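You operate a simulated robot arm through the tools that you are given. There is no shell and no other tool.

You run a simulated robot arm. Do the job below in one go: nothing can be reset, and whatever is moved stays where it is left.

Task
Strain the pink-ring beaker through the blue-ring sieve into the steel pan.
Fine: pour it all; beaker and sieve back where they stood; steel lid on the pan. Set down upright: pink-ring beaker.

The check looks at the end state, three seconds after you hand in, the way a careful person would. Anything else that was tipped, shoved, dropped, spilled or broken makes it a failure. A push-on lid holds only when it is set on centred and level and pressed home; a screw cap is set on level and turned clockwise until tight.

Robot
A 6-joint arm with a fingered hand, fixed in place. Base frame: the origin is at the foot of the arm, x ahead of it, y to its left, z up; the work surface is at about z = 0.86. Units: m, degrees, N and s.
With the tool pointing down near the work surface it reaches from about 0.3 to 0.8 m from the base axis. Its first joint turns from -166.0 to 166.0 degrees. Payload 4 kg.
The TCP is the grasp point between the finger pads, 0.026 m short of the fingertips. In the tool frame z runs along the fingers and y along their closing line. Largest opening 0.132 m; the body of the gripper starts 0.073 m behind the TCP. The gripper is a hand of 5 fingers: y runs from the thumb to the fingers, the wrist lies at [0, 0, -0.239] in the tool frame, and closing takes about 1.5 s.
Orientation is that of the tool frame in the base frame, as a unit quaternion [x, y, z, w]. With the fingers straight down and closing along the base's y, the tool's x points along the base's -x, its y along +y and its z along -z.

Tools
- The arm moves only by the tool arm_command. Its arguments are lists of equal length, an entry for each row: "travel": the shift along the base's x, y, z in mm, a list of three; "turn": the turn, a rotation vector about the base's x, y, z in degrees, a list of three; "grip": the gripper command, from -1 (shut) to 1 (fully open), values between in proportion. In form: {"travel": [[dx, dy, dz], ...], "turn": [[wx, wy, wz], ...], "grip": [grip, ...]}. A call has 1 to 20 rows; each row shifts and turns the commanded pose from where the row before left it. A row lasts 0.2 s, in which the tool goes at most 0.05 m and 8.6 degrees; a call with a longer step from one row to the next is refused whole, and so is a gripper value outside its range. A pose out of reach is approached as far as the arm can. The call stops where the force on the tool passes 40 N (or 10 N more than at its start, if that is more) or the arm is blocked; 0.2 s more then pass. The fingers move at their own pace (about 0.045 m/s each) and stop on an object; they squeeze with about 23 N. The grip force told is the motor's: it shows also when the fingers shut on nothing. Time passes only in rows, and 0.2 s behind the last, so rows that do not move let the fingers close. The reply holds the time, the measured pose of the TCP, the force on the tool along the base axes, the opening and the grip force, in the units named above and with some noise, with the torque about the TCP (base axes, N m) and any sound that the robot's microphone picked up.
- Cameras (640 x 400 px; columns grow to the right, rows downward): "scene" is fixed at [0.3994, 0.4991, 1.4577]; the picture's right is [-0.54, 0.84, 0.00], its down [0.78, 0.49, -0.39] and it looks along [-0.33, -0.21, -0.92] (base axes); focal length 214 px, centre (320, 200). "wrist" rides on the gripper at [0.085, 0.002, -0.097] in the tool frame; the picture's right is [-0.02, 1.00, 0.00], its down [-0.75, -0.02, -0.66] and it looks along [-0.66, -0.01, 0.75] (tool axes); focal length 270 px, centre (320, 200). There is no depth. A picture from a camera that has moved, and an enlarged one, comes with that camera's place and axes in the base frame and with its lens.
- camera(camera): a new picture of that camera. No time passes.
- hand_shape(shape): the hand has 5 fingers and takes this shape, open, in about a second: jaw (thumb against the fingers, like two jaws); tri (thumb and two fingers); tip (a fingertip pinch); poke (one finger out to press); point (the index stretched); flat (the hand flat); cup (the hand cupped); fist (a fist). The gripper value then closes the fingers along that shape, each until it touches; the sizes above hold for jaw. It gives what a move gives, with no picture.
- close_up(camera, box): a new picture of the part [left, top, right, bottom] of that camera's present view, enlarged. No time passes.
- sign_off(): hands the job in; it is judged then, once.

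Nothing tells you positions but the pictures and the camera data. Unless the task says otherwise, let go and move clear before handing in.

The tools are called by a JSON object that holds its "op" and its "data". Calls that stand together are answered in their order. arm_command: Moves the arm, as the interface text tells. Its arguments: {"type":"object","properties":{"travel":{"type":"array","items":{"type":"array","items":{"type":"number"}}},"turn":{"type":"array","items":{"type":"array","items":{"type":"number"}}},"grip":{"type":"array","items":{"type":"number"}}},"required":["travel","turn","grip"]} The other tools are called the same way: hand_shape (shape) gives the hand a shape; camera (camera) takes a picture; close_up (camera, box) takes an enlarged picture of a part of a camera's view; sign_off () hands the job in.

At the start:

```text
time: 0.0
tool_pos: [0.2829, 0.4536, 1.2257]
ee_rot: [-0.001, 1.0, -0.001, 0.0]
force: [-0.5, 0.2, -0.4]
wrist_torque: [0.0, -0.03, 0.0]
grip_width: 0.132
grip_force: 0.1
shape: jaw
```

scene: 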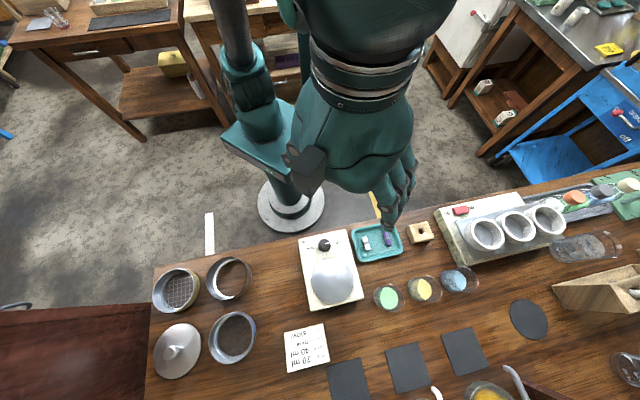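
wrist: 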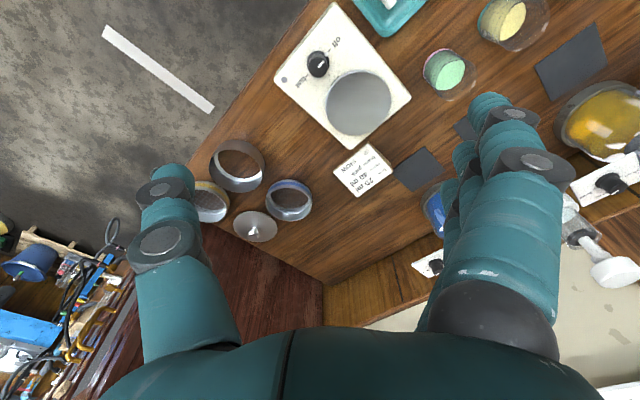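

The bench has a hot plate, sieves and a pan with a lid on the left, and small beakers in the middle. I'll take enlarged pictures first to find which is which.

{"op": "close_up", "data": {"camera": "scene", "box": [140, 230, 300, 390]}}

{"op": "close_up", "data": {"camera": "scene", "box": [340, 210, 500, 310]}}

{"op": "close_up", "data": {"camera": "scene", "box": [270, 300, 640, 400]}}

{"op": "close_up", "data": {"camera": "wrist", "box": [180, 120, 340, 260]}}

{"op": "close_up", "data": {"camera": "wrist", "box": [400, 0, 640, 150]}}

```text
2.50 times, centred on (220, 310) of scene
camera zoom: at [0.3994, 0.4991, 1.4577], right [-0.54, 0.84, 0.0], down [0.78, 0.49, -0.39], along [-0.33, -0.21, -0.92], focal length 536 px, centre (570, -75)
```

zoom: 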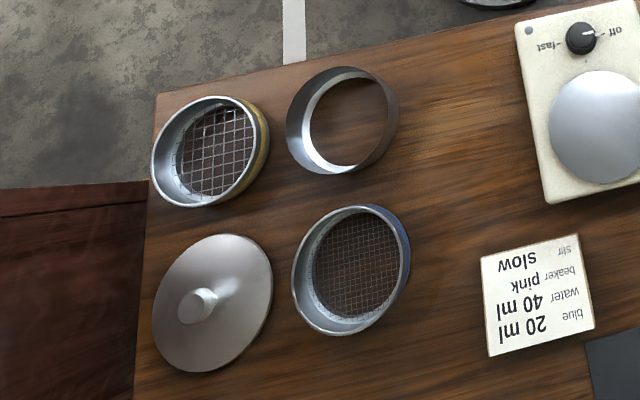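

```text
4.00 times, centred on (420, 260) of scene
camera zoom: at [0.3994, 0.4991, 1.4577], right [-0.54, 0.84, 0.0], down [0.78, 0.49, -0.39], along [-0.33, -0.21, -0.92], focal length 858 px, centre (-80, -40)
```

zoom: 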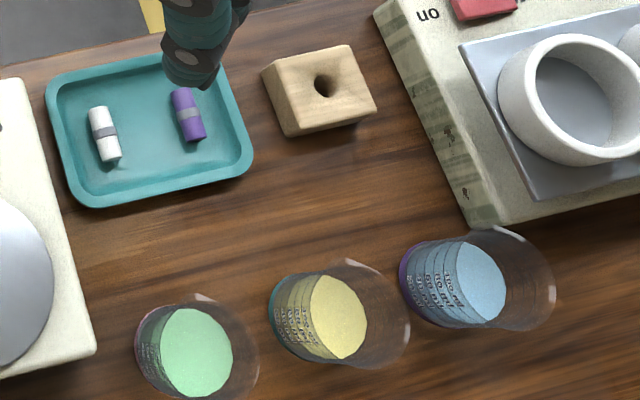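

```text
1.73 times, centred on (455, 350) of scene
camera zoom: at [0.3994, 0.4991, 1.4577], right [-0.54, 0.84, 0.0], down [0.78, 0.49, -0.39], along [-0.33, -0.21, -0.92], focal length 371 px, centre (86, -60)
```

zoom: 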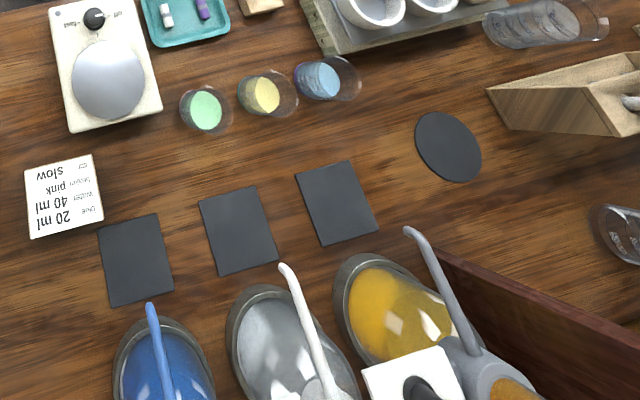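

```text
2.86 times, centred on (260, 190) of wrist
camera zoom: at [0.1982, 0.4553, 1.322], right [0.02, 1.0, 0.0], down [0.75, -0.02, 0.66], along [0.66, -0.01, -0.75], focal length 772 px, centre (491, 229)
```

zoom: 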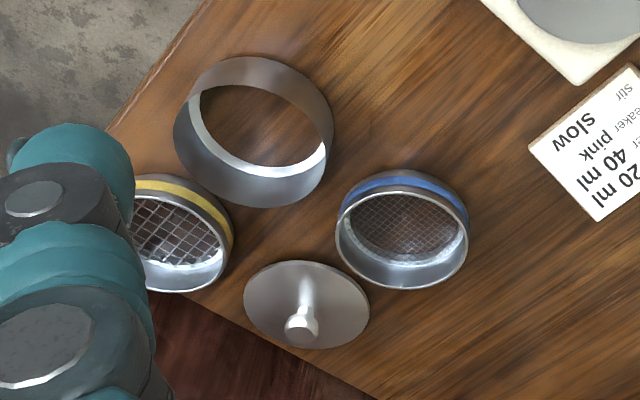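

```text
2.67 times, centred on (520, 75) of wrist
camera zoom: at [0.1982, 0.4553, 1.322], right [0.02, 1.0, 0.0], down [0.75, -0.02, 0.66], along [0.66, -0.01, -0.75], focal length 721 px, centre (-213, 533)
```

zoom: 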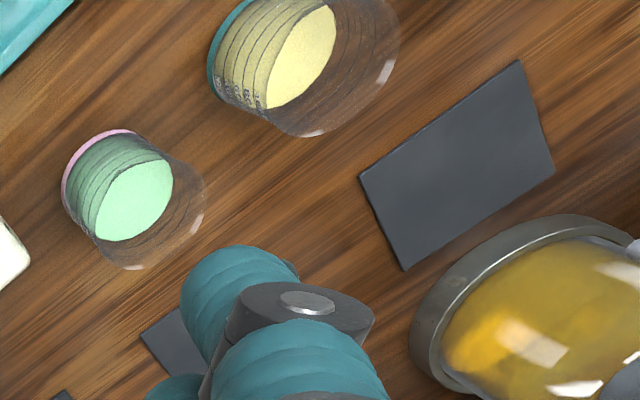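

The fine blue-ring sieve is near (0.58, 0.385), the steel pan near (0.50, 0.30), its lid near (0.69, 0.29), and the pink beaker with the green contents near (0.32, 0.65). I'll move the hand up and over the pan area to look closer with the wrist camera.

{"op": "arm_command", "data": {"travel": [[8, -35, -10], [8, -35, -10], [8, -35, -10], [8, -35, -10], [8, -14, -10]], "turn": [[0, 0, 0], [0, 0, 0], [0, 0, 0], [0, 0, 0], [0, 0, 0]], "grip": [1, 1, 1, 1, 1]}}

```text
time: 1.2
tool_pos: [0.3256, 0.3009, 1.1753]
ee_rot: [0.0, 1.0, 0.0, -0.001]
force: [0.1, 0.2, 0.5]
wrist_torque: [-0.03, 0.01, 0.0]
grip_width: 0.1315
grip_force: 0.1
shape: jaw
```

The hand is now beside the pan group. I'll take pictures from both cameras to measure the pan, the sieve, the lid and the beaker.

{"op": "camera", "data": {"camera": "wrist"}}

{"op": "camera", "data": {"camera": "scene"}}

{"op": "close_up", "data": {"camera": "scene", "box": [350, 260, 430, 310]}}

{"op": "close_up", "data": {"camera": "scene", "box": [190, 250, 270, 300]}}

{"op": "close_up", "data": {"camera": "scene", "box": [190, 300, 270, 370]}}

```text
taken
camera wrist: at [0.2393, 0.3018, 1.2718], right [0.02, 1.0, 0.0], down [0.75, -0.02, 0.66], along [0.66, -0.01, -0.75], focal length 270 px, centre (320, 200)
```

wrist: 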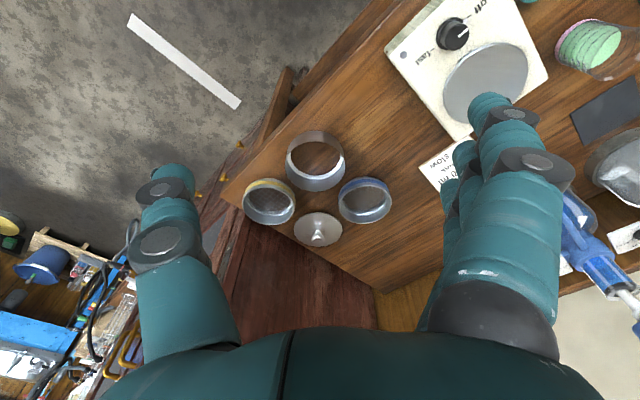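

```text
taken
```

scene: 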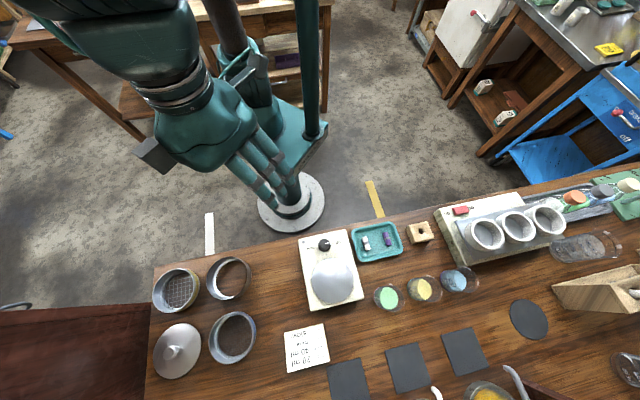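

```text
8.00 times, centred on (390, 285) of scene
camera zoom: at [0.3994, 0.4991, 1.4577], right [-0.54, 0.84, 0.0], down [0.78, 0.49, -0.39], along [-0.33, -0.21, -0.92], focal length 1716 px, centre (-240, -480)
```

zoom: 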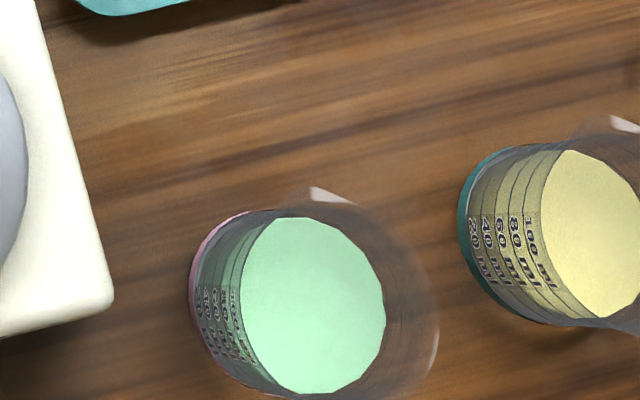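

```text
8.00 times, centred on (230, 275) of scene
camera zoom: at [0.3994, 0.4991, 1.4577], right [-0.54, 0.84, 0.0], down [0.78, 0.49, -0.39], along [-0.33, -0.21, -0.92], focal length 1716 px, centre (1040, -400)
```

zoom: 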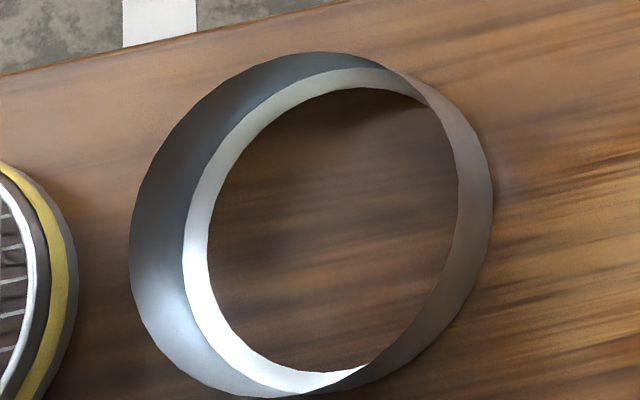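

```text
5.71 times, centred on (230, 335) of scene
camera zoom: at [0.3994, 0.4991, 1.4577], right [-0.54, 0.84, 0.0], down [0.78, 0.49, -0.39], along [-0.33, -0.21, -0.92], focal length 1226 px, centre (834, -571)
```

zoom: 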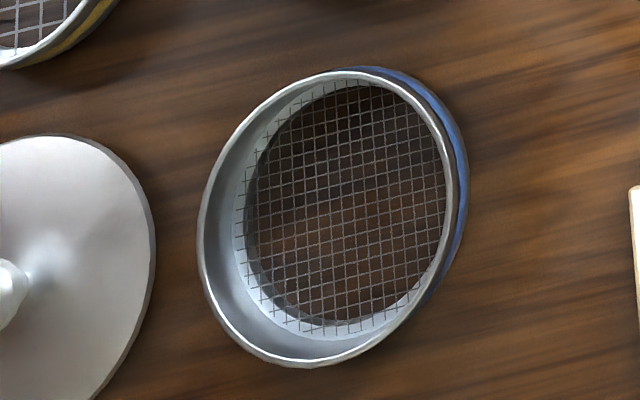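

The ring-shaped steel vessel between the sieves must be the pan. I'll enlarge the wrist view to measure it together with the sieve, lid and beaker.

{"op": "close_up", "data": {"camera": "wrist", "box": [235, 120, 405, 255]}}

{"op": "close_up", "data": {"camera": "wrist", "box": [275, 120, 355, 200]}}

{"op": "close_up", "data": {"camera": "wrist", "box": [325, 165, 405, 235]}}

{"op": "close_up", "data": {"camera": "wrist", "box": [540, 0, 640, 100]}}

```text
2.96 times, centred on (320, 188) of wrist
camera zoom: at [0.2393, 0.3018, 1.2718], right [0.02, 1.0, 0.0], down [0.75, -0.02, 0.66], along [0.66, -0.01, -0.75], focal length 801 px, centre (320, 237)
```

zoom: 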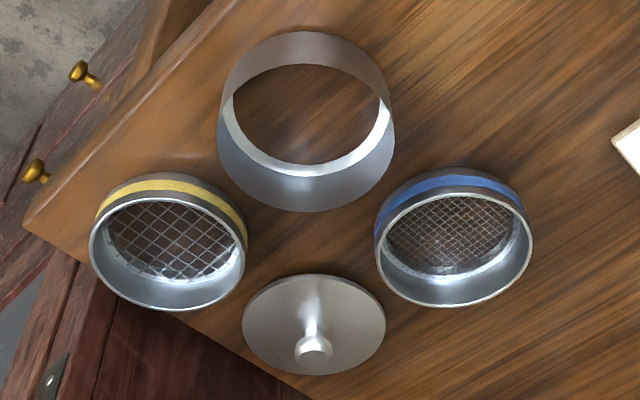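

```text
5.00 times, centred on (315, 160) of wrist
camera zoom: at [0.2393, 0.3018, 1.2718], right [0.02, 1.0, 0.0], down [0.75, -0.02, 0.66], along [0.66, -0.01, -0.75], focal length 1351 px, centre (345, 400)
```

zoom: 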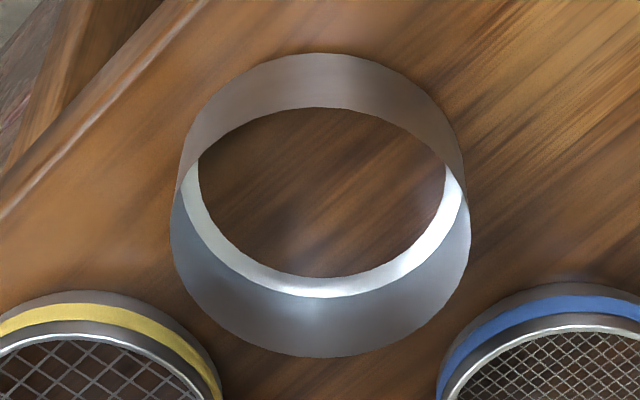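

```text
5.71 times, centred on (365, 200) of wrist
camera zoom: at [0.2393, 0.3018, 1.2718], right [0.02, 1.0, 0.0], down [0.75, -0.02, 0.66], along [0.66, -0.01, -0.75], focal length 1544 px, centre (63, 200)
```

zoom: 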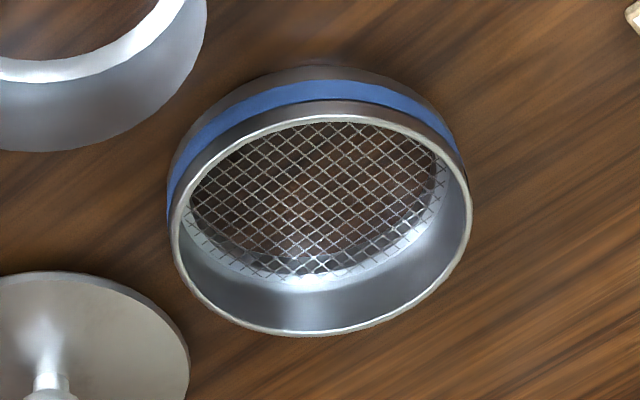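

```text
4.00 times, centred on (590, 50) of wrist
camera zoom: at [0.2393, 0.3018, 1.2718], right [0.02, 1.0, 0.0], down [0.75, -0.02, 0.66], along [0.66, -0.01, -0.75], focal length 1081 px, centre (-760, 800)
```

zoom: 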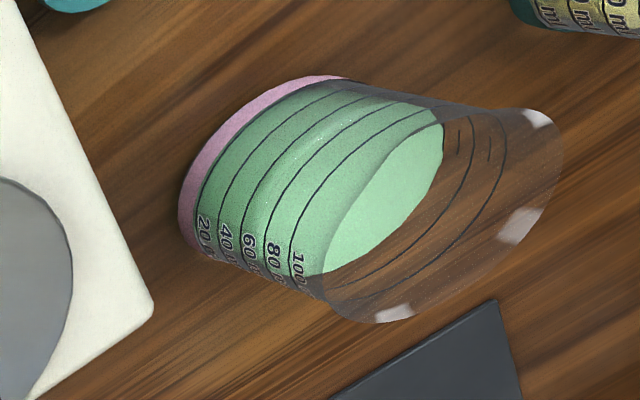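

The pan centre comes out at about (0.499, 0.290), with its rim near z 0.896 and a diameter of about 0.10. The blue sieve is low, at about (0.59, 0.382). I'll go lower and closer to refine the sieve's position before grasping it.

{"op": "arm_command", "data": {"travel": [[25, 13, -28], [25, 13, -28], [25, 13, -28], [25, 13, -28], [25, 13, -28], [25, 14, -28]], "turn": [[0, 0, 0], [0, 0, 0], [0, 0, 0], [0, 0, 0], [0, 0, 0], [0, 0, 0]], "grip": [1, 1, 1, 1, 1, 1]}}

{"op": "camera", "data": {"camera": "wrist"}}

{"op": "camera", "data": {"camera": "scene"}}

```text
time: 2.6
tool_pos: [0.4732, 0.3788, 1.0053]
ee_rot: [0.0, 1.0, 0.001, 0.001]
force: [0.5, -0.1, -0.4]
wrist_torque: [0.02, -0.01, 0.0]
grip_width: 0.1322
grip_force: 0.0
shape: jaw
```

```text
taken
camera wrist: at [0.3876, 0.379, 1.1006], right [0.02, 1.0, 0.0], down [0.75, -0.02, 0.66], along [0.66, -0.01, -0.75], focal length 270 px, centre (320, 200)
```

wrist: 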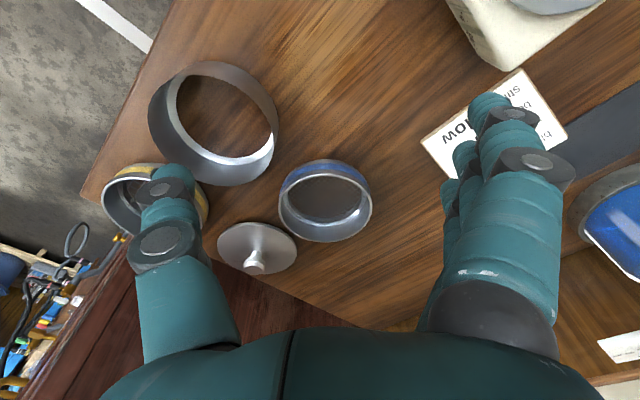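

```text
taken
```

scene: 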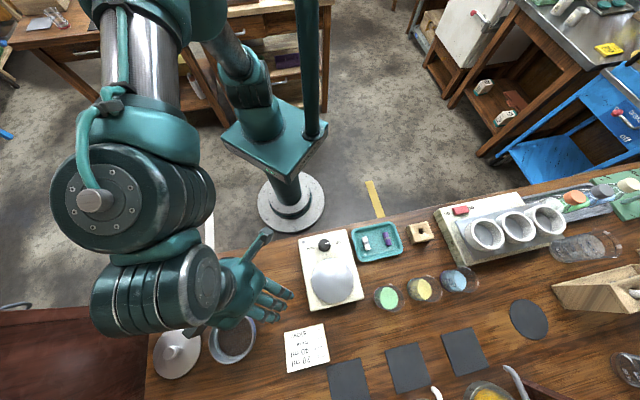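

{"op": "close_up", "data": {"camera": "wrist", "box": [260, 145, 390, 255]}}

{"op": "close_up", "data": {"camera": "wrist", "box": [140, 50, 300, 195]}}

{"op": "close_up", "data": {"camera": "wrist", "box": [200, 210, 310, 290]}}

```text
3.64 times, centred on (325, 200) of wrist
camera zoom: at [0.3876, 0.379, 1.1006], right [0.02, 1.0, 0.0], down [0.75, -0.02, 0.66], along [0.66, -0.01, -0.75], focal length 983 px, centre (302, 200)
```

zoom: 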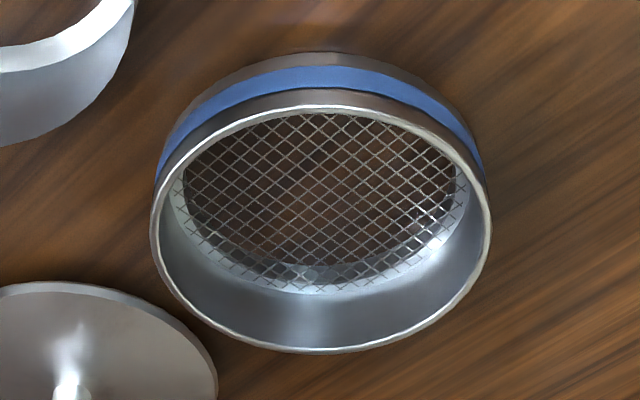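

```text
2.76 times, centred on (220, 122) of wrist
camera zoom: at [0.3876, 0.379, 1.1006], right [0.02, 1.0, 0.0], down [0.75, -0.02, 0.66], along [0.66, -0.01, -0.75], focal length 746 px, centre (596, 414)
```

zoom: 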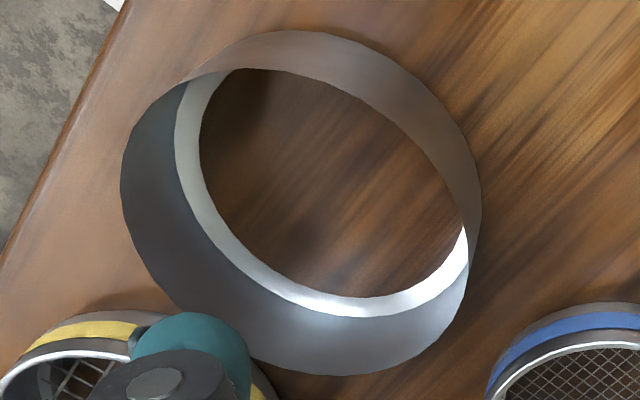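

```text
5.00 times, centred on (255, 250) of wrist
camera zoom: at [0.3876, 0.379, 1.1006], right [0.02, 1.0, 0.0], down [0.75, -0.02, 0.66], along [0.66, -0.01, -0.75], focal length 1351 px, centre (645, -50)
```

zoom: 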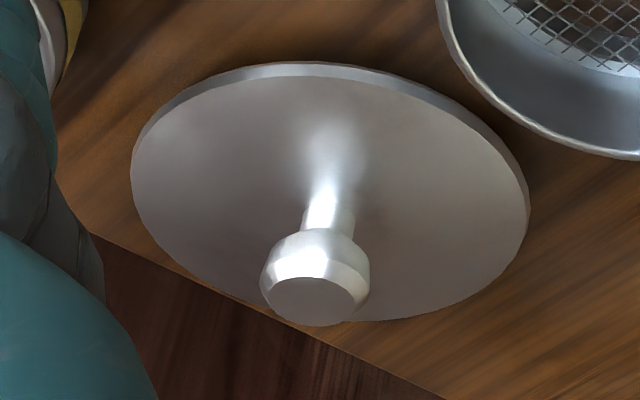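

The sieve centre is at about (0.5935, 0.381), with a radius of about 0.05 and its rim near z 0.886. I'll move over it and lower the open hand around it.

{"op": "arm_command", "data": {"travel": [[40, 1, -8], [40, 1, -8], [40.3, 0.2, -8], [0, 0, -22], [0, 0, -22], [0, 0, -15]], "turn": [[0, 0, 0], [0, 0, 0], [0, 0, 0], [0, 0, 0], [0, 0, 0], [0, 0, 0]], "grip": [1, 1, 1, 1, 1, 1]}}

{"op": "camera", "data": {"camera": "wrist"}}

{"op": "close_up", "data": {"camera": "scene", "box": [140, 240, 300, 390]}}

```text
time: 4.0
tool_pos: [0.594, 0.3813, 0.9239]
ee_rot: [-0.001, 1.0, 0.001, 0.0]
force: [0.8, 0.3, 0.8]
wrist_torque: [-0.03, -0.01, 0.02]
grip_width: 0.1318
grip_force: 0.2
shape: jaw
```

```text
taken
camera wrist: at [0.5086, 0.3817, 1.02], right [0.02, 1.0, 0.0], down [0.75, -0.02, 0.66], along [0.66, -0.01, -0.75], focal length 270 px, centre (320, 200)
```

wrist: 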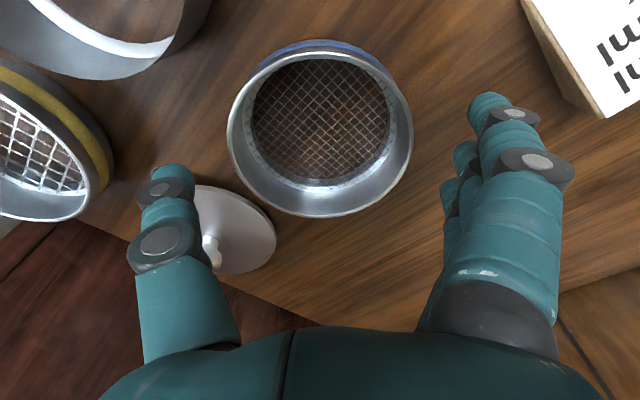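

```text
2.67 times, centred on (220, 315) of scene
camera zoom: at [0.3994, 0.4991, 1.4577], right [-0.54, 0.84, 0.0], down [0.78, 0.49, -0.39], along [-0.33, -0.21, -0.92], focal length 572 px, centre (587, -107)
```

zoom: 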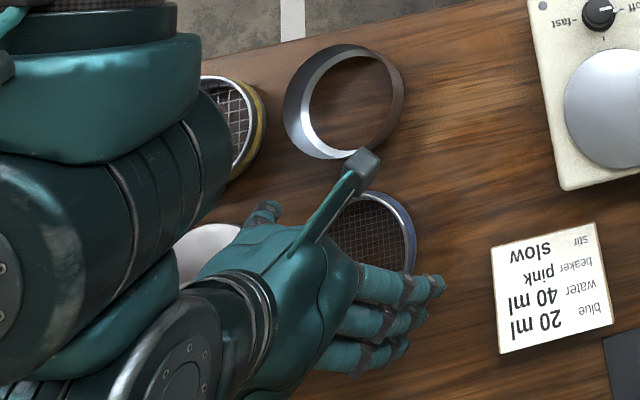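

The sieve is centred under the hand, so I'll go down 30 mm and close on it.

{"op": "arm_command", "data": {"travel": [[0, 0, -10], [0, 0, -10], [0, 0, -10], [0, 0, 0]], "turn": [[0, 0, 0], [0, 0, 0], [0, 0, 0], [0, 0, 0]], "grip": [1, 1, 1, 1]}}

{"op": "arm_command", "data": {"travel": [[0, 0, 0], [0, 0, 0], [0, 0, 0], [0, 0, 0], [0, 0, 0], [0, 0, 0], [0, 0, 0]], "turn": [[0, 0, 0], [0, 0, 0], [0, 0, 0], [0, 0, 0], [0, 0, 0], [0, 0, 0], [0, 0, 0]], "grip": [0.8, 0.6, 0.4, 0.2, 0, -0.5, -1]}}

{"op": "camera", "data": {"camera": "wrist"}}

```text
time: 5.0
tool_pos: [0.5937, 0.3825, 0.8954]
ee_rot: [0.0, 1.0, 0.0, -0.001]
force: [0.4, 0.2, 0.1]
wrist_torque: [0.01, 0.02, 0.03]
grip_width: 0.132
grip_force: 0.0
shape: jaw
```

```text
time: 6.6
tool_pos: [0.5937, 0.382, 0.8939]
ee_rot: [0.0, 1.0, 0.001, -0.001]
force: [-0.6, 0.0, 0.6]
wrist_torque: [0.0, 0.01, 0.0]
grip_width: 0.0873
grip_force: 23.3
shape: jaw
```

```text
taken
camera wrist: at [0.5078, 0.382, 0.9903], right [0.02, 1.0, 0.0], down [0.75, -0.02, 0.66], along [0.66, -0.01, -0.75], focal length 270 px, centre (320, 200)
```

wrist: 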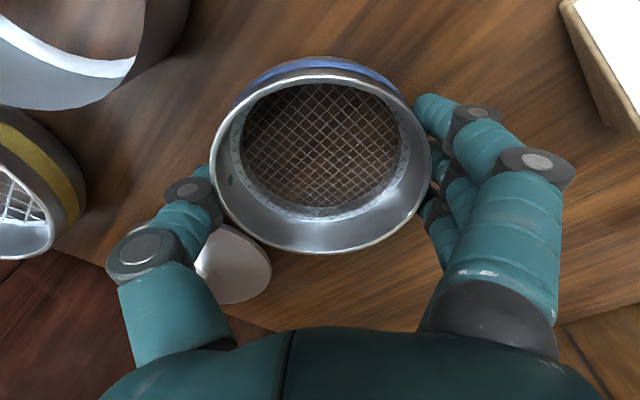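

The hand is gripping the sieve. I'll lift it straight up and check that it stays level.

{"op": "arm_command", "data": {"travel": [[0, 0, 3], [0, 0, 10], [0, 0, 15], [0, 0, 20], [0, 0, 20], [0, 0, 12], [0, 0, 0]], "turn": [[0, 0, 0], [0, 0, 0], [0, 0, 0], [0, 0, 0], [0, 0, 0], [0, 0, 0], [0, 0, 0]], "grip": [-1, -1, -1, -1, -1, -1, -1]}}

{"op": "camera", "data": {"camera": "wrist"}}

{"op": "close_up", "data": {"camera": "scene", "box": [140, 220, 300, 390]}}

```text
time: 8.2
tool_pos: [0.5931, 0.3814, 0.9746]
ee_rot: [0.0, 1.0, 0.0, -0.001]
force: [0.1, -0.9, -0.5]
wrist_torque: [0.01, 0.0, -0.02]
grip_width: 0.0877
grip_force: 22.5
shape: jaw
```

```text
taken
camera wrist: at [0.5085, 0.3815, 1.0699], right [0.02, 1.0, 0.0], down [0.75, -0.02, 0.66], along [0.66, -0.01, -0.75], focal length 270 px, centre (320, 200)
```

wrist: 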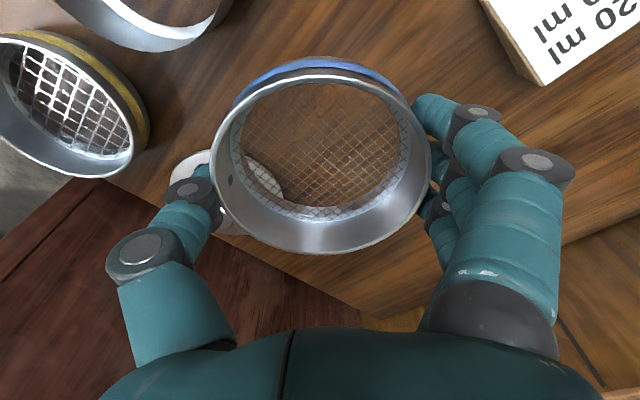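

```text
2.35 times, centred on (220, 305) of scene
camera zoom: at [0.3994, 0.4991, 1.4577], right [-0.54, 0.84, 0.0], down [0.78, 0.49, -0.39], along [-0.33, -0.21, -0.92], focal length 505 px, centre (555, -47)
```

zoom: 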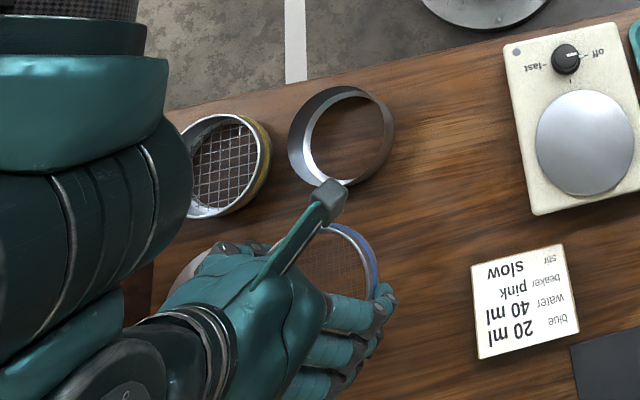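

The sieve came up level. I'll zoom in to measure where its centre sits relative to the hand, and re-measure the pan.

{"op": "close_up", "data": {"camera": "wrist", "box": [200, 45, 440, 265]}}

{"op": "close_up", "data": {"camera": "scene", "box": [195, 245, 265, 305]}}

```text
1.82 times, centred on (320, 155) of wrist
camera zoom: at [0.5085, 0.3815, 1.0699], right [0.02, 1.0, 0.0], down [0.75, -0.02, 0.66], along [0.66, -0.01, -0.75], focal length 491 px, centre (320, 282)
```

zoom: 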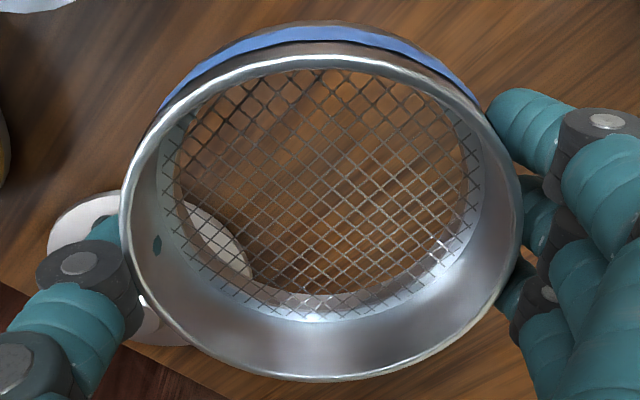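

```text
6.67 times, centred on (230, 275) of scene
camera zoom: at [0.3994, 0.4991, 1.4577], right [-0.54, 0.84, 0.0], down [0.78, 0.49, -0.39], along [-0.33, -0.21, -0.92], focal length 1430 px, centre (920, -300)
```

zoom: 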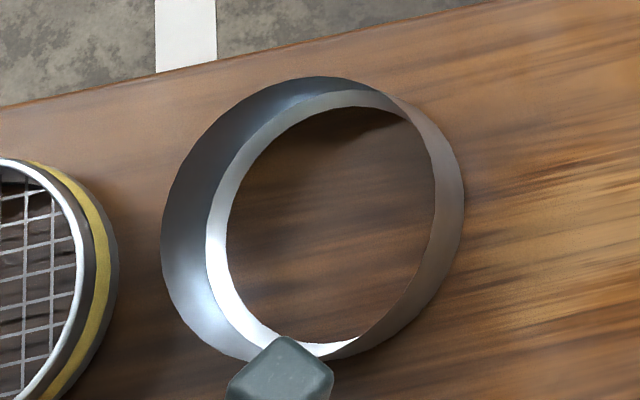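

In the hand, the sieve's centre is about 3 mm nearer the base than the TCP, and its rim is about 6 mm below it. I'll carry it over the pan, staying 40 mm above the pan rim, and compare the two.

{"op": "arm_command", "data": {"travel": [[-20, -20, 0], [-26, -26, 0], [-26, -26, 0], [-20, -20, 0], [0, 0, -8], [0, 0, 0]], "turn": [[0, 0, 0], [0, 0, 0], [0, 0, 0], [0, 0, 0], [0, 0, 0], [0, 0, 0]], "grip": [-1, -1, -1, -1, -1, -1]}}

{"op": "close_up", "data": {"camera": "wrist", "box": [200, 45, 440, 265]}}

{"op": "close_up", "data": {"camera": "scene", "box": [160, 220, 300, 330]}}

{"op": "camera", "data": {"camera": "wrist"}}

```text
time: 9.6
tool_pos: [0.5022, 0.2877, 0.9666]
ee_rot: [0.0, 1.0, 0.0, 0.001]
force: [-0.7, 0.4, -1.2]
wrist_torque: [0.01, -0.04, -0.01]
grip_width: 0.0878
grip_force: 22.8
shape: jaw
```

```text
1.82 times, centred on (320, 155) of wrist
camera zoom: at [0.4164, 0.2888, 1.0618], right [0.02, 1.0, 0.0], down [0.75, -0.02, 0.66], along [0.66, -0.01, -0.75], focal length 491 px, centre (320, 282)
```

zoom: 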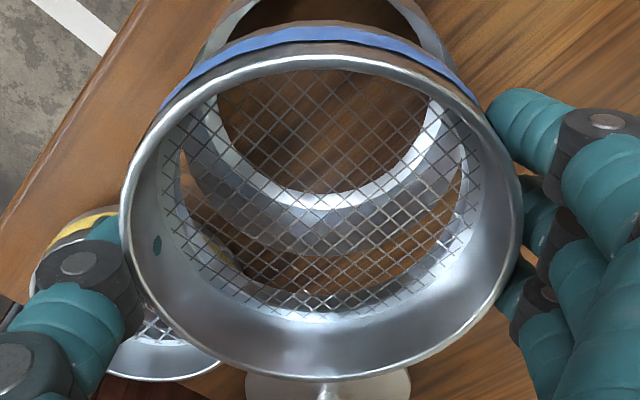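

```text
3.64 times, centred on (230, 275) of scene
camera zoom: at [0.3994, 0.4991, 1.4577], right [-0.54, 0.84, 0.0], down [0.78, 0.49, -0.39], along [-0.33, -0.21, -0.92], focal length 780 px, centre (647, -73)
```

zoom: 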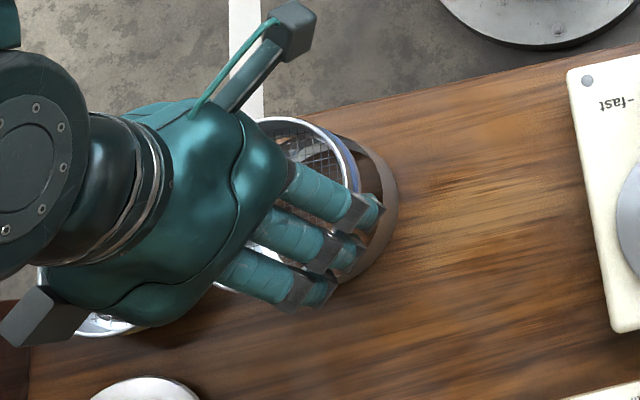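

```text
taken
camera wrist: at [0.4164, 0.2888, 1.0618], right [0.02, 1.0, 0.0], down [0.75, -0.02, 0.66], along [0.66, -0.01, -0.75], focal length 270 px, centre (320, 200)
```

wrist: 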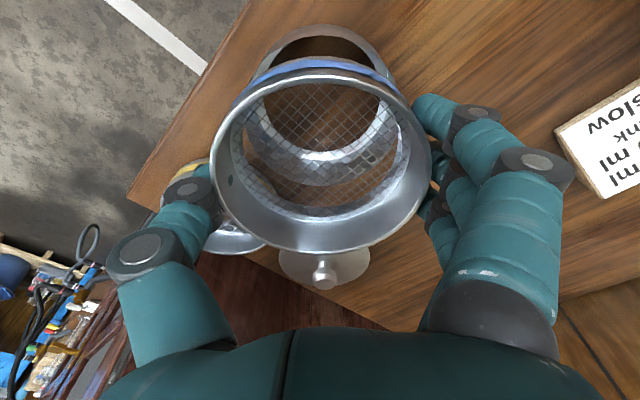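

The pan is visible through the mesh, and it looks to be about 3 mm nearer the base than the sieve. I'll shift and lower to about 10 mm above the rim, then compare again.

{"op": "arm_command", "data": {"travel": [[-2, 1, -8], [-1, 0, -8], [0, 0, -8], [0, 0, 0]], "turn": [[0, 0, 0], [0, 0, 0], [0, 0, 0], [0, 0, 0]], "grip": [-1, -1, -1, -1]}}

{"op": "close_up", "data": {"camera": "wrist", "box": [200, 25, 440, 265]}}

{"op": "close_up", "data": {"camera": "wrist", "box": [220, 25, 330, 135]}}

{"op": "close_up", "data": {"camera": "wrist", "box": [310, 25, 420, 135]}}

{"op": "close_up", "data": {"camera": "scene", "box": [190, 240, 270, 310]}}

```text
time: 10.6
tool_pos: [0.4987, 0.2916, 0.9449]
ee_rot: [0.0, 1.0, 0.001, -0.001]
force: [0.0, -0.5, -0.8]
wrist_torque: [0.0, 0.0, 0.0]
grip_width: 0.0875
grip_force: 22.7
shape: jaw
```

```text
1.67 times, centred on (320, 145) of wrist
camera zoom: at [0.413, 0.2919, 1.0395], right [0.02, 1.0, 0.0], down [0.75, -0.02, 0.66], along [0.66, -0.01, -0.75], focal length 450 px, centre (320, 292)
```

zoom: 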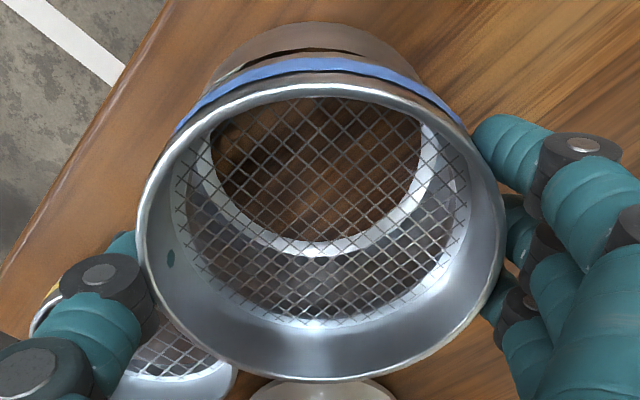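

```text
3.64 times, centred on (275, 80) of wrist
camera zoom: at [0.413, 0.2919, 1.0395], right [0.02, 1.0, 0.0], down [0.75, -0.02, 0.66], along [0.66, -0.01, -0.75], focal length 983 px, centre (484, 636)
```

zoom: 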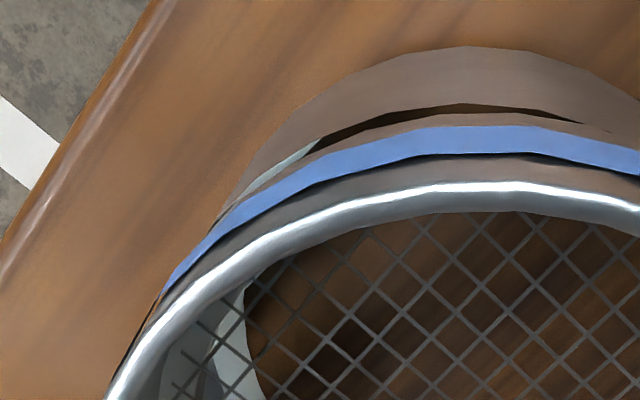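

```text
3.64 times, centred on (365, 80) of wrist
camera zoom: at [0.413, 0.2919, 1.0395], right [0.02, 1.0, 0.0], down [0.75, -0.02, 0.66], along [0.66, -0.01, -0.75], focal length 983 px, centre (156, 636)
```

zoom: 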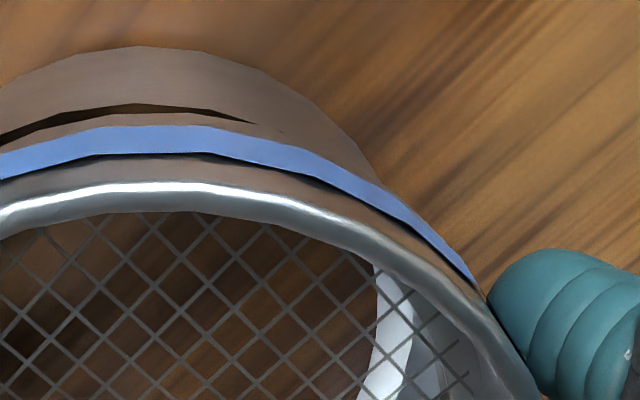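

```text
5.71 times, centred on (230, 275) of scene
camera zoom: at [0.3994, 0.4991, 1.4577], right [-0.54, 0.84, 0.0], down [0.78, 0.49, -0.39], along [-0.33, -0.21, -0.92], focal length 1226 px, centre (834, -229)
```

zoom: 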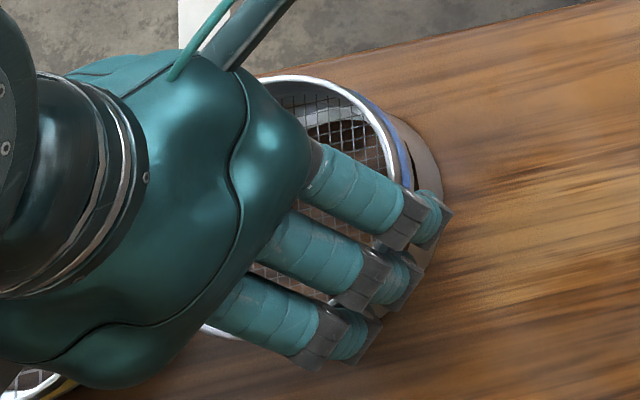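

The sieve sits about 2 mm too far toward the base and about 1.5 mm too far to the left. I'll correct that and lower it gently until it touches the pan rim.

{"op": "arm_command", "data": {"travel": [[2, -1.5, 0], [0, 0, -4], [0, 0, -4], [0, 0, -2], [0, 0, 0]], "turn": [[0, 0, 0], [0, 0, 0], [0, 0, 0], [0, 0, 0], [0, 0, 0]], "grip": [-1, -1, -1, -1, -1]}}

{"op": "close_up", "data": {"camera": "wrist", "box": [200, 25, 440, 265]}}

{"op": "close_up", "data": {"camera": "wrist", "box": [240, 25, 400, 125]}}

```text
time: 11.8
tool_pos: [0.5006, 0.2906, 0.9333]
ee_rot: [0.0, 1.0, 0.0, -0.001]
force: [-0.1, -0.7, -1.9]
wrist_torque: [0.02, -0.02, -0.04]
grip_width: 0.0876
grip_force: 23.7
shape: jaw
```

```text
1.67 times, centred on (320, 145) of wrist
camera zoom: at [0.4156, 0.2908, 1.0294], right [0.02, 1.0, 0.0], down [0.75, -0.02, 0.66], along [0.66, -0.01, -0.75], focal length 450 px, centre (320, 292)
```

zoom: 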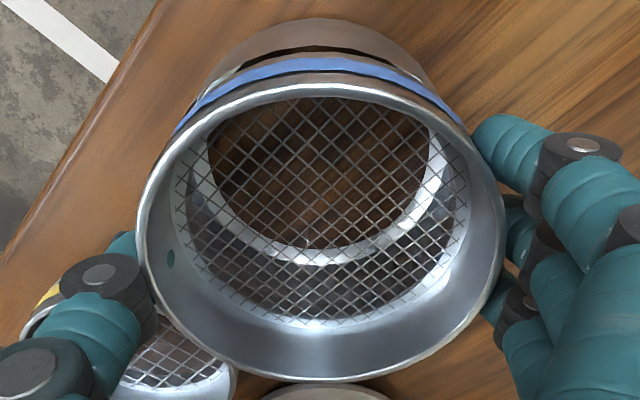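

```text
4.00 times, centred on (320, 75) of wrist
camera zoom: at [0.4156, 0.2908, 1.0294], right [0.02, 1.0, 0.0], down [0.75, -0.02, 0.66], along [0.66, -0.01, -0.75], focal length 1081 px, centre (320, 700)
```

zoom: 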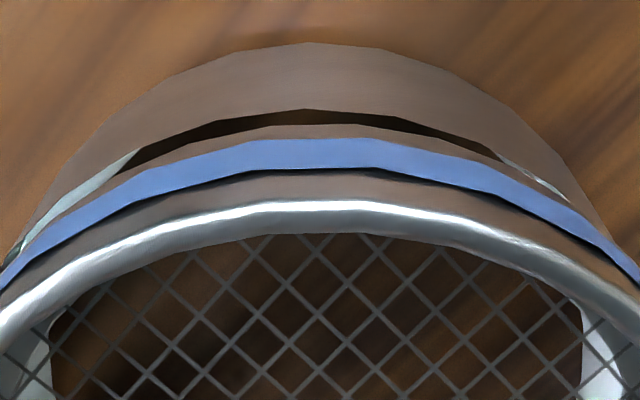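

The gap now looks symmetric. I'll lower in 1 mm steps until it touches.

{"op": "arm_command", "data": {"travel": [[-0.5, 0, -1], [0, 0, -1], [0, 0, -1], [0, 0, 0], [0, 0, 0]], "turn": [[0, 0, 0], [0, 0, 0], [0, 0, 0], [0, 0, 0], [0, 0, 0]], "grip": [-1, -1, -1, -1, -1]}}

{"op": "close_up", "data": {"camera": "wrist", "box": [240, 25, 400, 125]}}

```text
time: 13.0
tool_pos: [0.499, 0.2906, 0.9294]
ee_rot: [0.0, 1.0, 0.0, -0.001]
force: [0.4, 0.3, -1.8]
wrist_torque: [0.03, 0.03, 0.0]
grip_width: 0.0875
grip_force: 22.9
shape: jaw
```

```text
4.00 times, centred on (320, 75) of wrist
camera zoom: at [0.4153, 0.2897, 1.0263], right [0.02, 1.0, 0.0], down [0.75, -0.02, 0.66], along [0.66, -0.01, -0.75], focal length 1081 px, centre (320, 700)
```

zoom: 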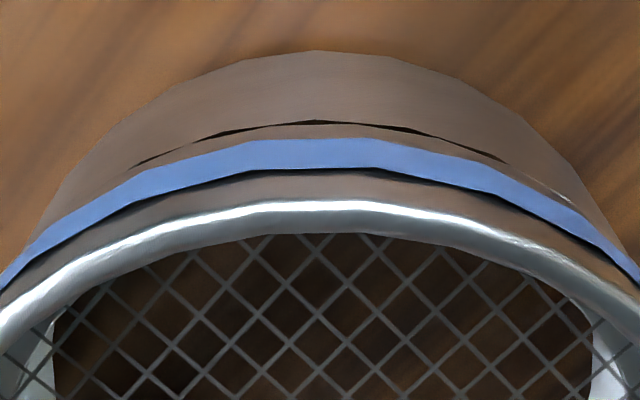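

{"op": "arm_command", "data": {"travel": [[0, 0, -0.7], [0, 0, -0.7], [0, 0, -0.6], [0, 0, 0], [0, 0, 0]], "turn": [[0, 0, 0], [0, 0, 0], [0, 0, 0], [0, 0, 0], [0, 0, 0]], "grip": [-1, -1, -1, -1, -1]}}

{"op": "close_up", "data": {"camera": "wrist", "box": [240, 25, 400, 125]}}

```text
time: 14.2
tool_pos: [0.5005, 0.2896, 0.9273]
ee_rot: [0.0, 1.0, 0.0, -0.001]
force: [-0.3, -0.4, -0.9]
wrist_torque: [-0.03, 0.01, 0.03]
grip_width: 0.0878
grip_force: 22.9
shape: jaw
```

```text
4.00 times, centred on (320, 75) of wrist
camera zoom: at [0.4158, 0.2905, 1.0237], right [0.02, 1.0, 0.0], down [0.75, -0.02, 0.66], along [0.66, -0.01, -0.75], focal length 1081 px, centre (320, 700)
```

zoom: 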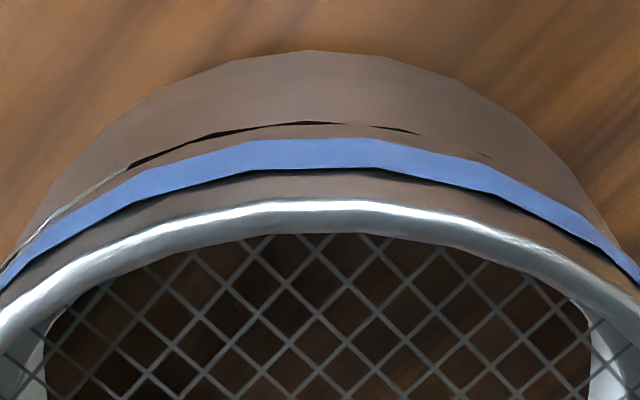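

{"op": "arm_command", "data": {"travel": [[0, 0, -0.7], [0, 0, -0.7], [0, 0, -0.6], [0, 0, 0], [0, 0, 0]], "turn": [[0, 0, 0], [0, 0, 0], [0, 0, 0], [0, 0, 0], [0, 0, 0]], "grip": [-1, -1, -1, -1, -1]}}

{"op": "close_up", "data": {"camera": "wrist", "box": [240, 25, 400, 125]}}

```text
time: 15.4
tool_pos: [0.5015, 0.2905, 0.9261]
ee_rot: [0.0, 1.0, 0.0, 0.0]
force: [-0.9, 0.7, 6.5]
wrist_torque: [0.07, 0.06, 0.0]
grip_width: 0.0876
grip_force: 23.4
shape: jaw
```

```text
4.00 times, centred on (320, 75) of wrist
camera zoom: at [0.4166, 0.2903, 1.0218], right [0.02, 1.0, 0.0], down [0.75, -0.02, 0.66], along [0.66, -0.01, -0.75], focal length 1081 px, centre (320, 700)
```

zoom: 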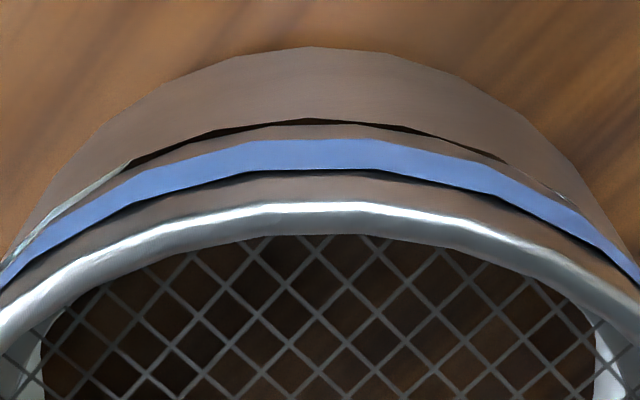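

It made contact at about 8 N. A thin crescent of pan rim still shows on the near side, so I'll lift 2 mm, shift 1.5 mm back and set it down again.

{"op": "arm_command", "data": {"travel": [[0, 0, 2], [-1.5, -0.5, 0], [0, 0, 0], [0, 0, -1], [0, 0, -0.7], [0, 0, 0], [0, 0, 0]], "turn": [[0, 0, 0], [0, 0, 0], [0, 0, 0], [0, 0, 0], [0, 0, 0], [0, 0, 0], [0, 0, 0]], "grip": [-1, -1, -1, -1, -1, -1, -1]}}

{"op": "close_up", "data": {"camera": "wrist", "box": [240, 25, 400, 125]}}

{"op": "close_up", "data": {"camera": "wrist", "box": [200, 25, 440, 265]}}

```text
time: 17.0
tool_pos: [0.4997, 0.2886, 0.9258]
ee_rot: [0.0, 1.0, 0.001, 0.0]
force: [0.4, 1.1, 3.0]
wrist_torque: [0.05, 0.0, 0.03]
grip_width: 0.0872
grip_force: 23.0
shape: jaw
```

```text
4.00 times, centred on (320, 75) of wrist
camera zoom: at [0.4141, 0.2891, 1.022], right [0.02, 1.0, 0.0], down [0.75, -0.02, 0.66], along [0.66, -0.01, -0.75], focal length 1081 px, centre (320, 700)
```

zoom: 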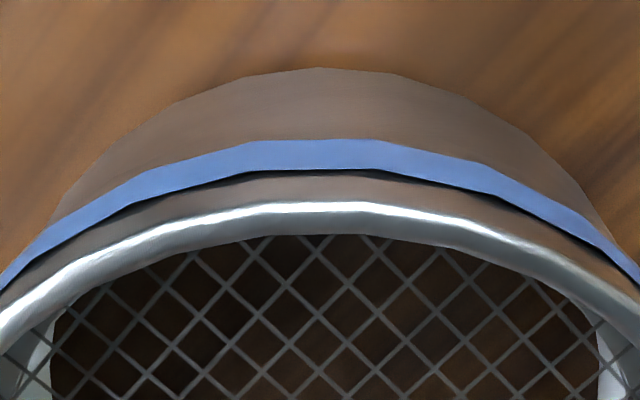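

```text
1.67 times, centred on (320, 145) of wrist
camera zoom: at [0.4141, 0.2891, 1.022], right [0.02, 1.0, 0.0], down [0.75, -0.02, 0.66], along [0.66, -0.01, -0.75], focal length 450 px, centre (320, 292)
```

zoom: 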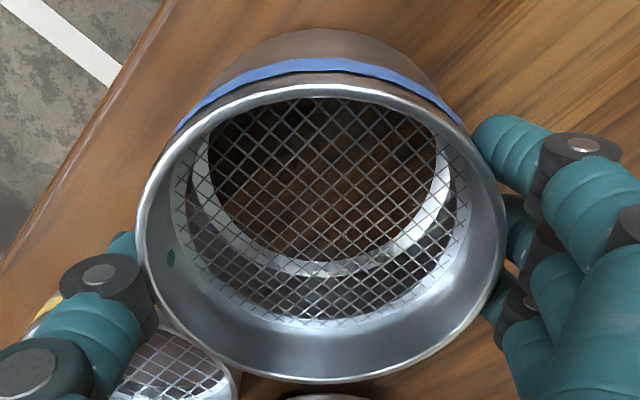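

It's seated flush with the rims aligned. I'll release slowly and rise.

{"op": "arm_command", "data": {"travel": [[0, 0, 0], [0, 0, 0], [0, 0, 0], [0, 0, 0], [0, 0, 0], [0, 0, 0], [0, 0, 0]], "turn": [[0, 0, 0], [0, 0, 0], [0, 0, 0], [0, 0, 0], [0, 0, 0], [0, 0, 0], [0, 0, 0]], "grip": [0.3, 0.5, 0.7, 0.9, 1, 1, 1]}}

{"op": "camera", "data": {"camera": "wrist"}}

```text
time: 18.6
tool_pos: [0.4987, 0.2886, 0.9262]
ee_rot: [0.0, 1.0, 0.0, 0.0]
force: [-0.4, 0.1, 0.3]
wrist_torque: [0.03, 0.04, -0.03]
grip_width: 0.132
grip_force: 0.1
shape: jaw
```

```text
taken
camera wrist: at [0.4141, 0.2891, 1.0219], right [0.02, 1.0, 0.0], down [0.75, -0.02, 0.66], along [0.66, -0.01, -0.75], focal length 270 px, centre (320, 200)
```

wrist: 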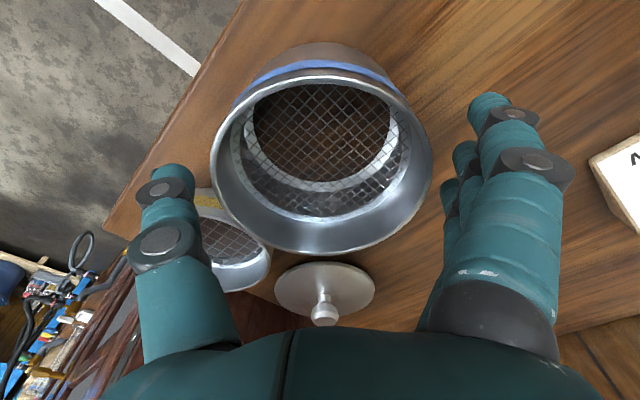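

The sieve sits on the pan undisturbed. Next I'll rise, swing toward the pink beaker and look at it more closely.

{"op": "arm_command", "data": {"travel": [[0, 0, 40], [0, 0, 40], [0, 0, 40], [-30, 18, 20], [-35, 21, 15], [-35, 21, 10], [-35, 21, 10], [-35, 22, 0], [-35, 22, 0], [-35, 22, 0], [-35, 22, 0]], "turn": [[0, 0, 0], [0, 0, 0], [0, 0, 0], [0, 0, 8], [0, 0, 8], [0, 0, 8], [0, 0, 8], [0, 0, 8], [0, 0, 8], [0, 0, 8], [0, 0, 8]], "grip": [1, 1, 1, 1, 1, 1, 1, 1, 1, 1, 1]}}

{"op": "camera", "data": {"camera": "wrist"}}

{"op": "camera", "data": {"camera": "scene"}}

```text
time: 21.0
tool_pos: [0.2305, 0.4573, 1.099]
ee_rot: [-0.522, 0.853, -0.003, -0.004]
force: [-0.7, -0.4, 0.7]
wrist_torque: [0.01, 0.02, 0.02]
grip_width: 0.1318
grip_force: 0.0
shape: jaw
```

```text
taken
camera wrist: at [0.1908, 0.3815, 1.1957], right [-0.88, 0.47, 0.0], down [0.36, 0.67, 0.65], along [0.31, 0.57, -0.76], focal length 270 px, centre (320, 200)
```

wrist: 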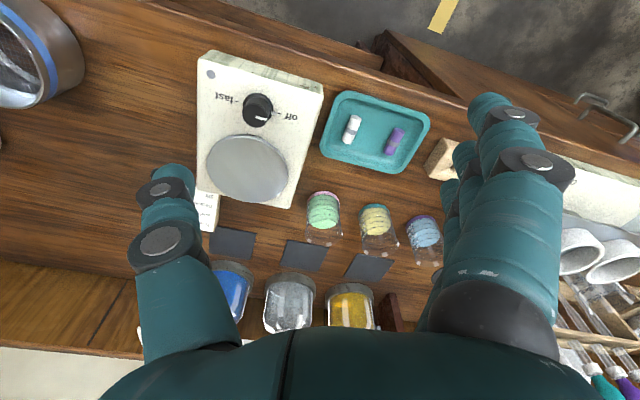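

```text
taken
```

scene: 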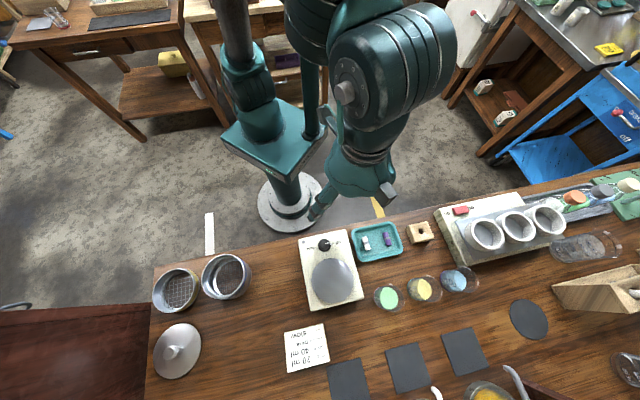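

{"op": "close_up", "data": {"camera": "wrist", "box": [280, 170, 460, 280]}}

{"op": "close_up", "data": {"camera": "wrist", "box": [290, 180, 350, 260]}}

{"op": "close_up", "data": {"camera": "scene", "box": [150, 240, 290, 330]}}

```text
3.56 times, centred on (370, 225) of wrist
camera zoom: at [0.1908, 0.3815, 1.1957], right [-0.88, 0.47, 0.0], down [0.36, 0.67, 0.65], along [0.31, 0.57, -0.76], focal length 961 px, centre (142, 111)
```

zoom: 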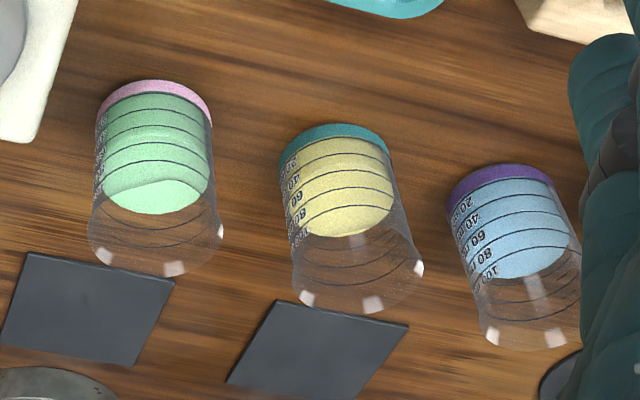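

```text
5.00 times, centred on (320, 220) of wrist
camera zoom: at [0.1908, 0.3815, 1.1957], right [-0.88, 0.47, 0.0], down [0.36, 0.67, 0.65], along [0.31, 0.57, -0.76], focal length 1351 px, centre (320, 100)
```

zoom: 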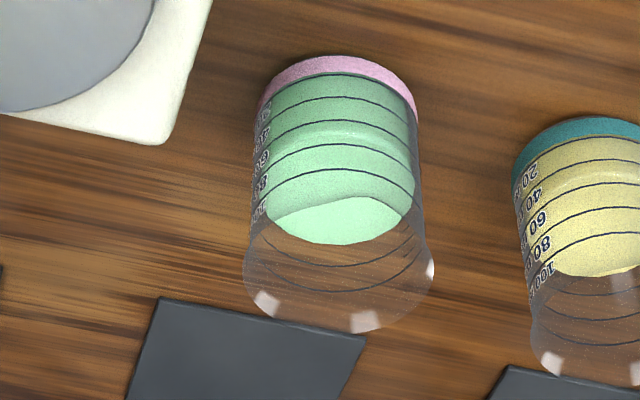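

```text
4.44 times, centred on (220, 285) of scene
camera zoom: at [0.3994, 0.4991, 1.4577], right [-0.54, 0.84, 0.0], down [0.78, 0.49, -0.39], along [-0.33, -0.21, -0.92], focal length 953 px, centre (764, -178)
```

zoom: 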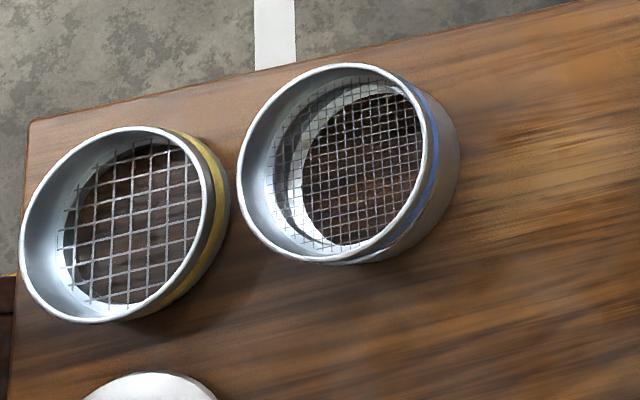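

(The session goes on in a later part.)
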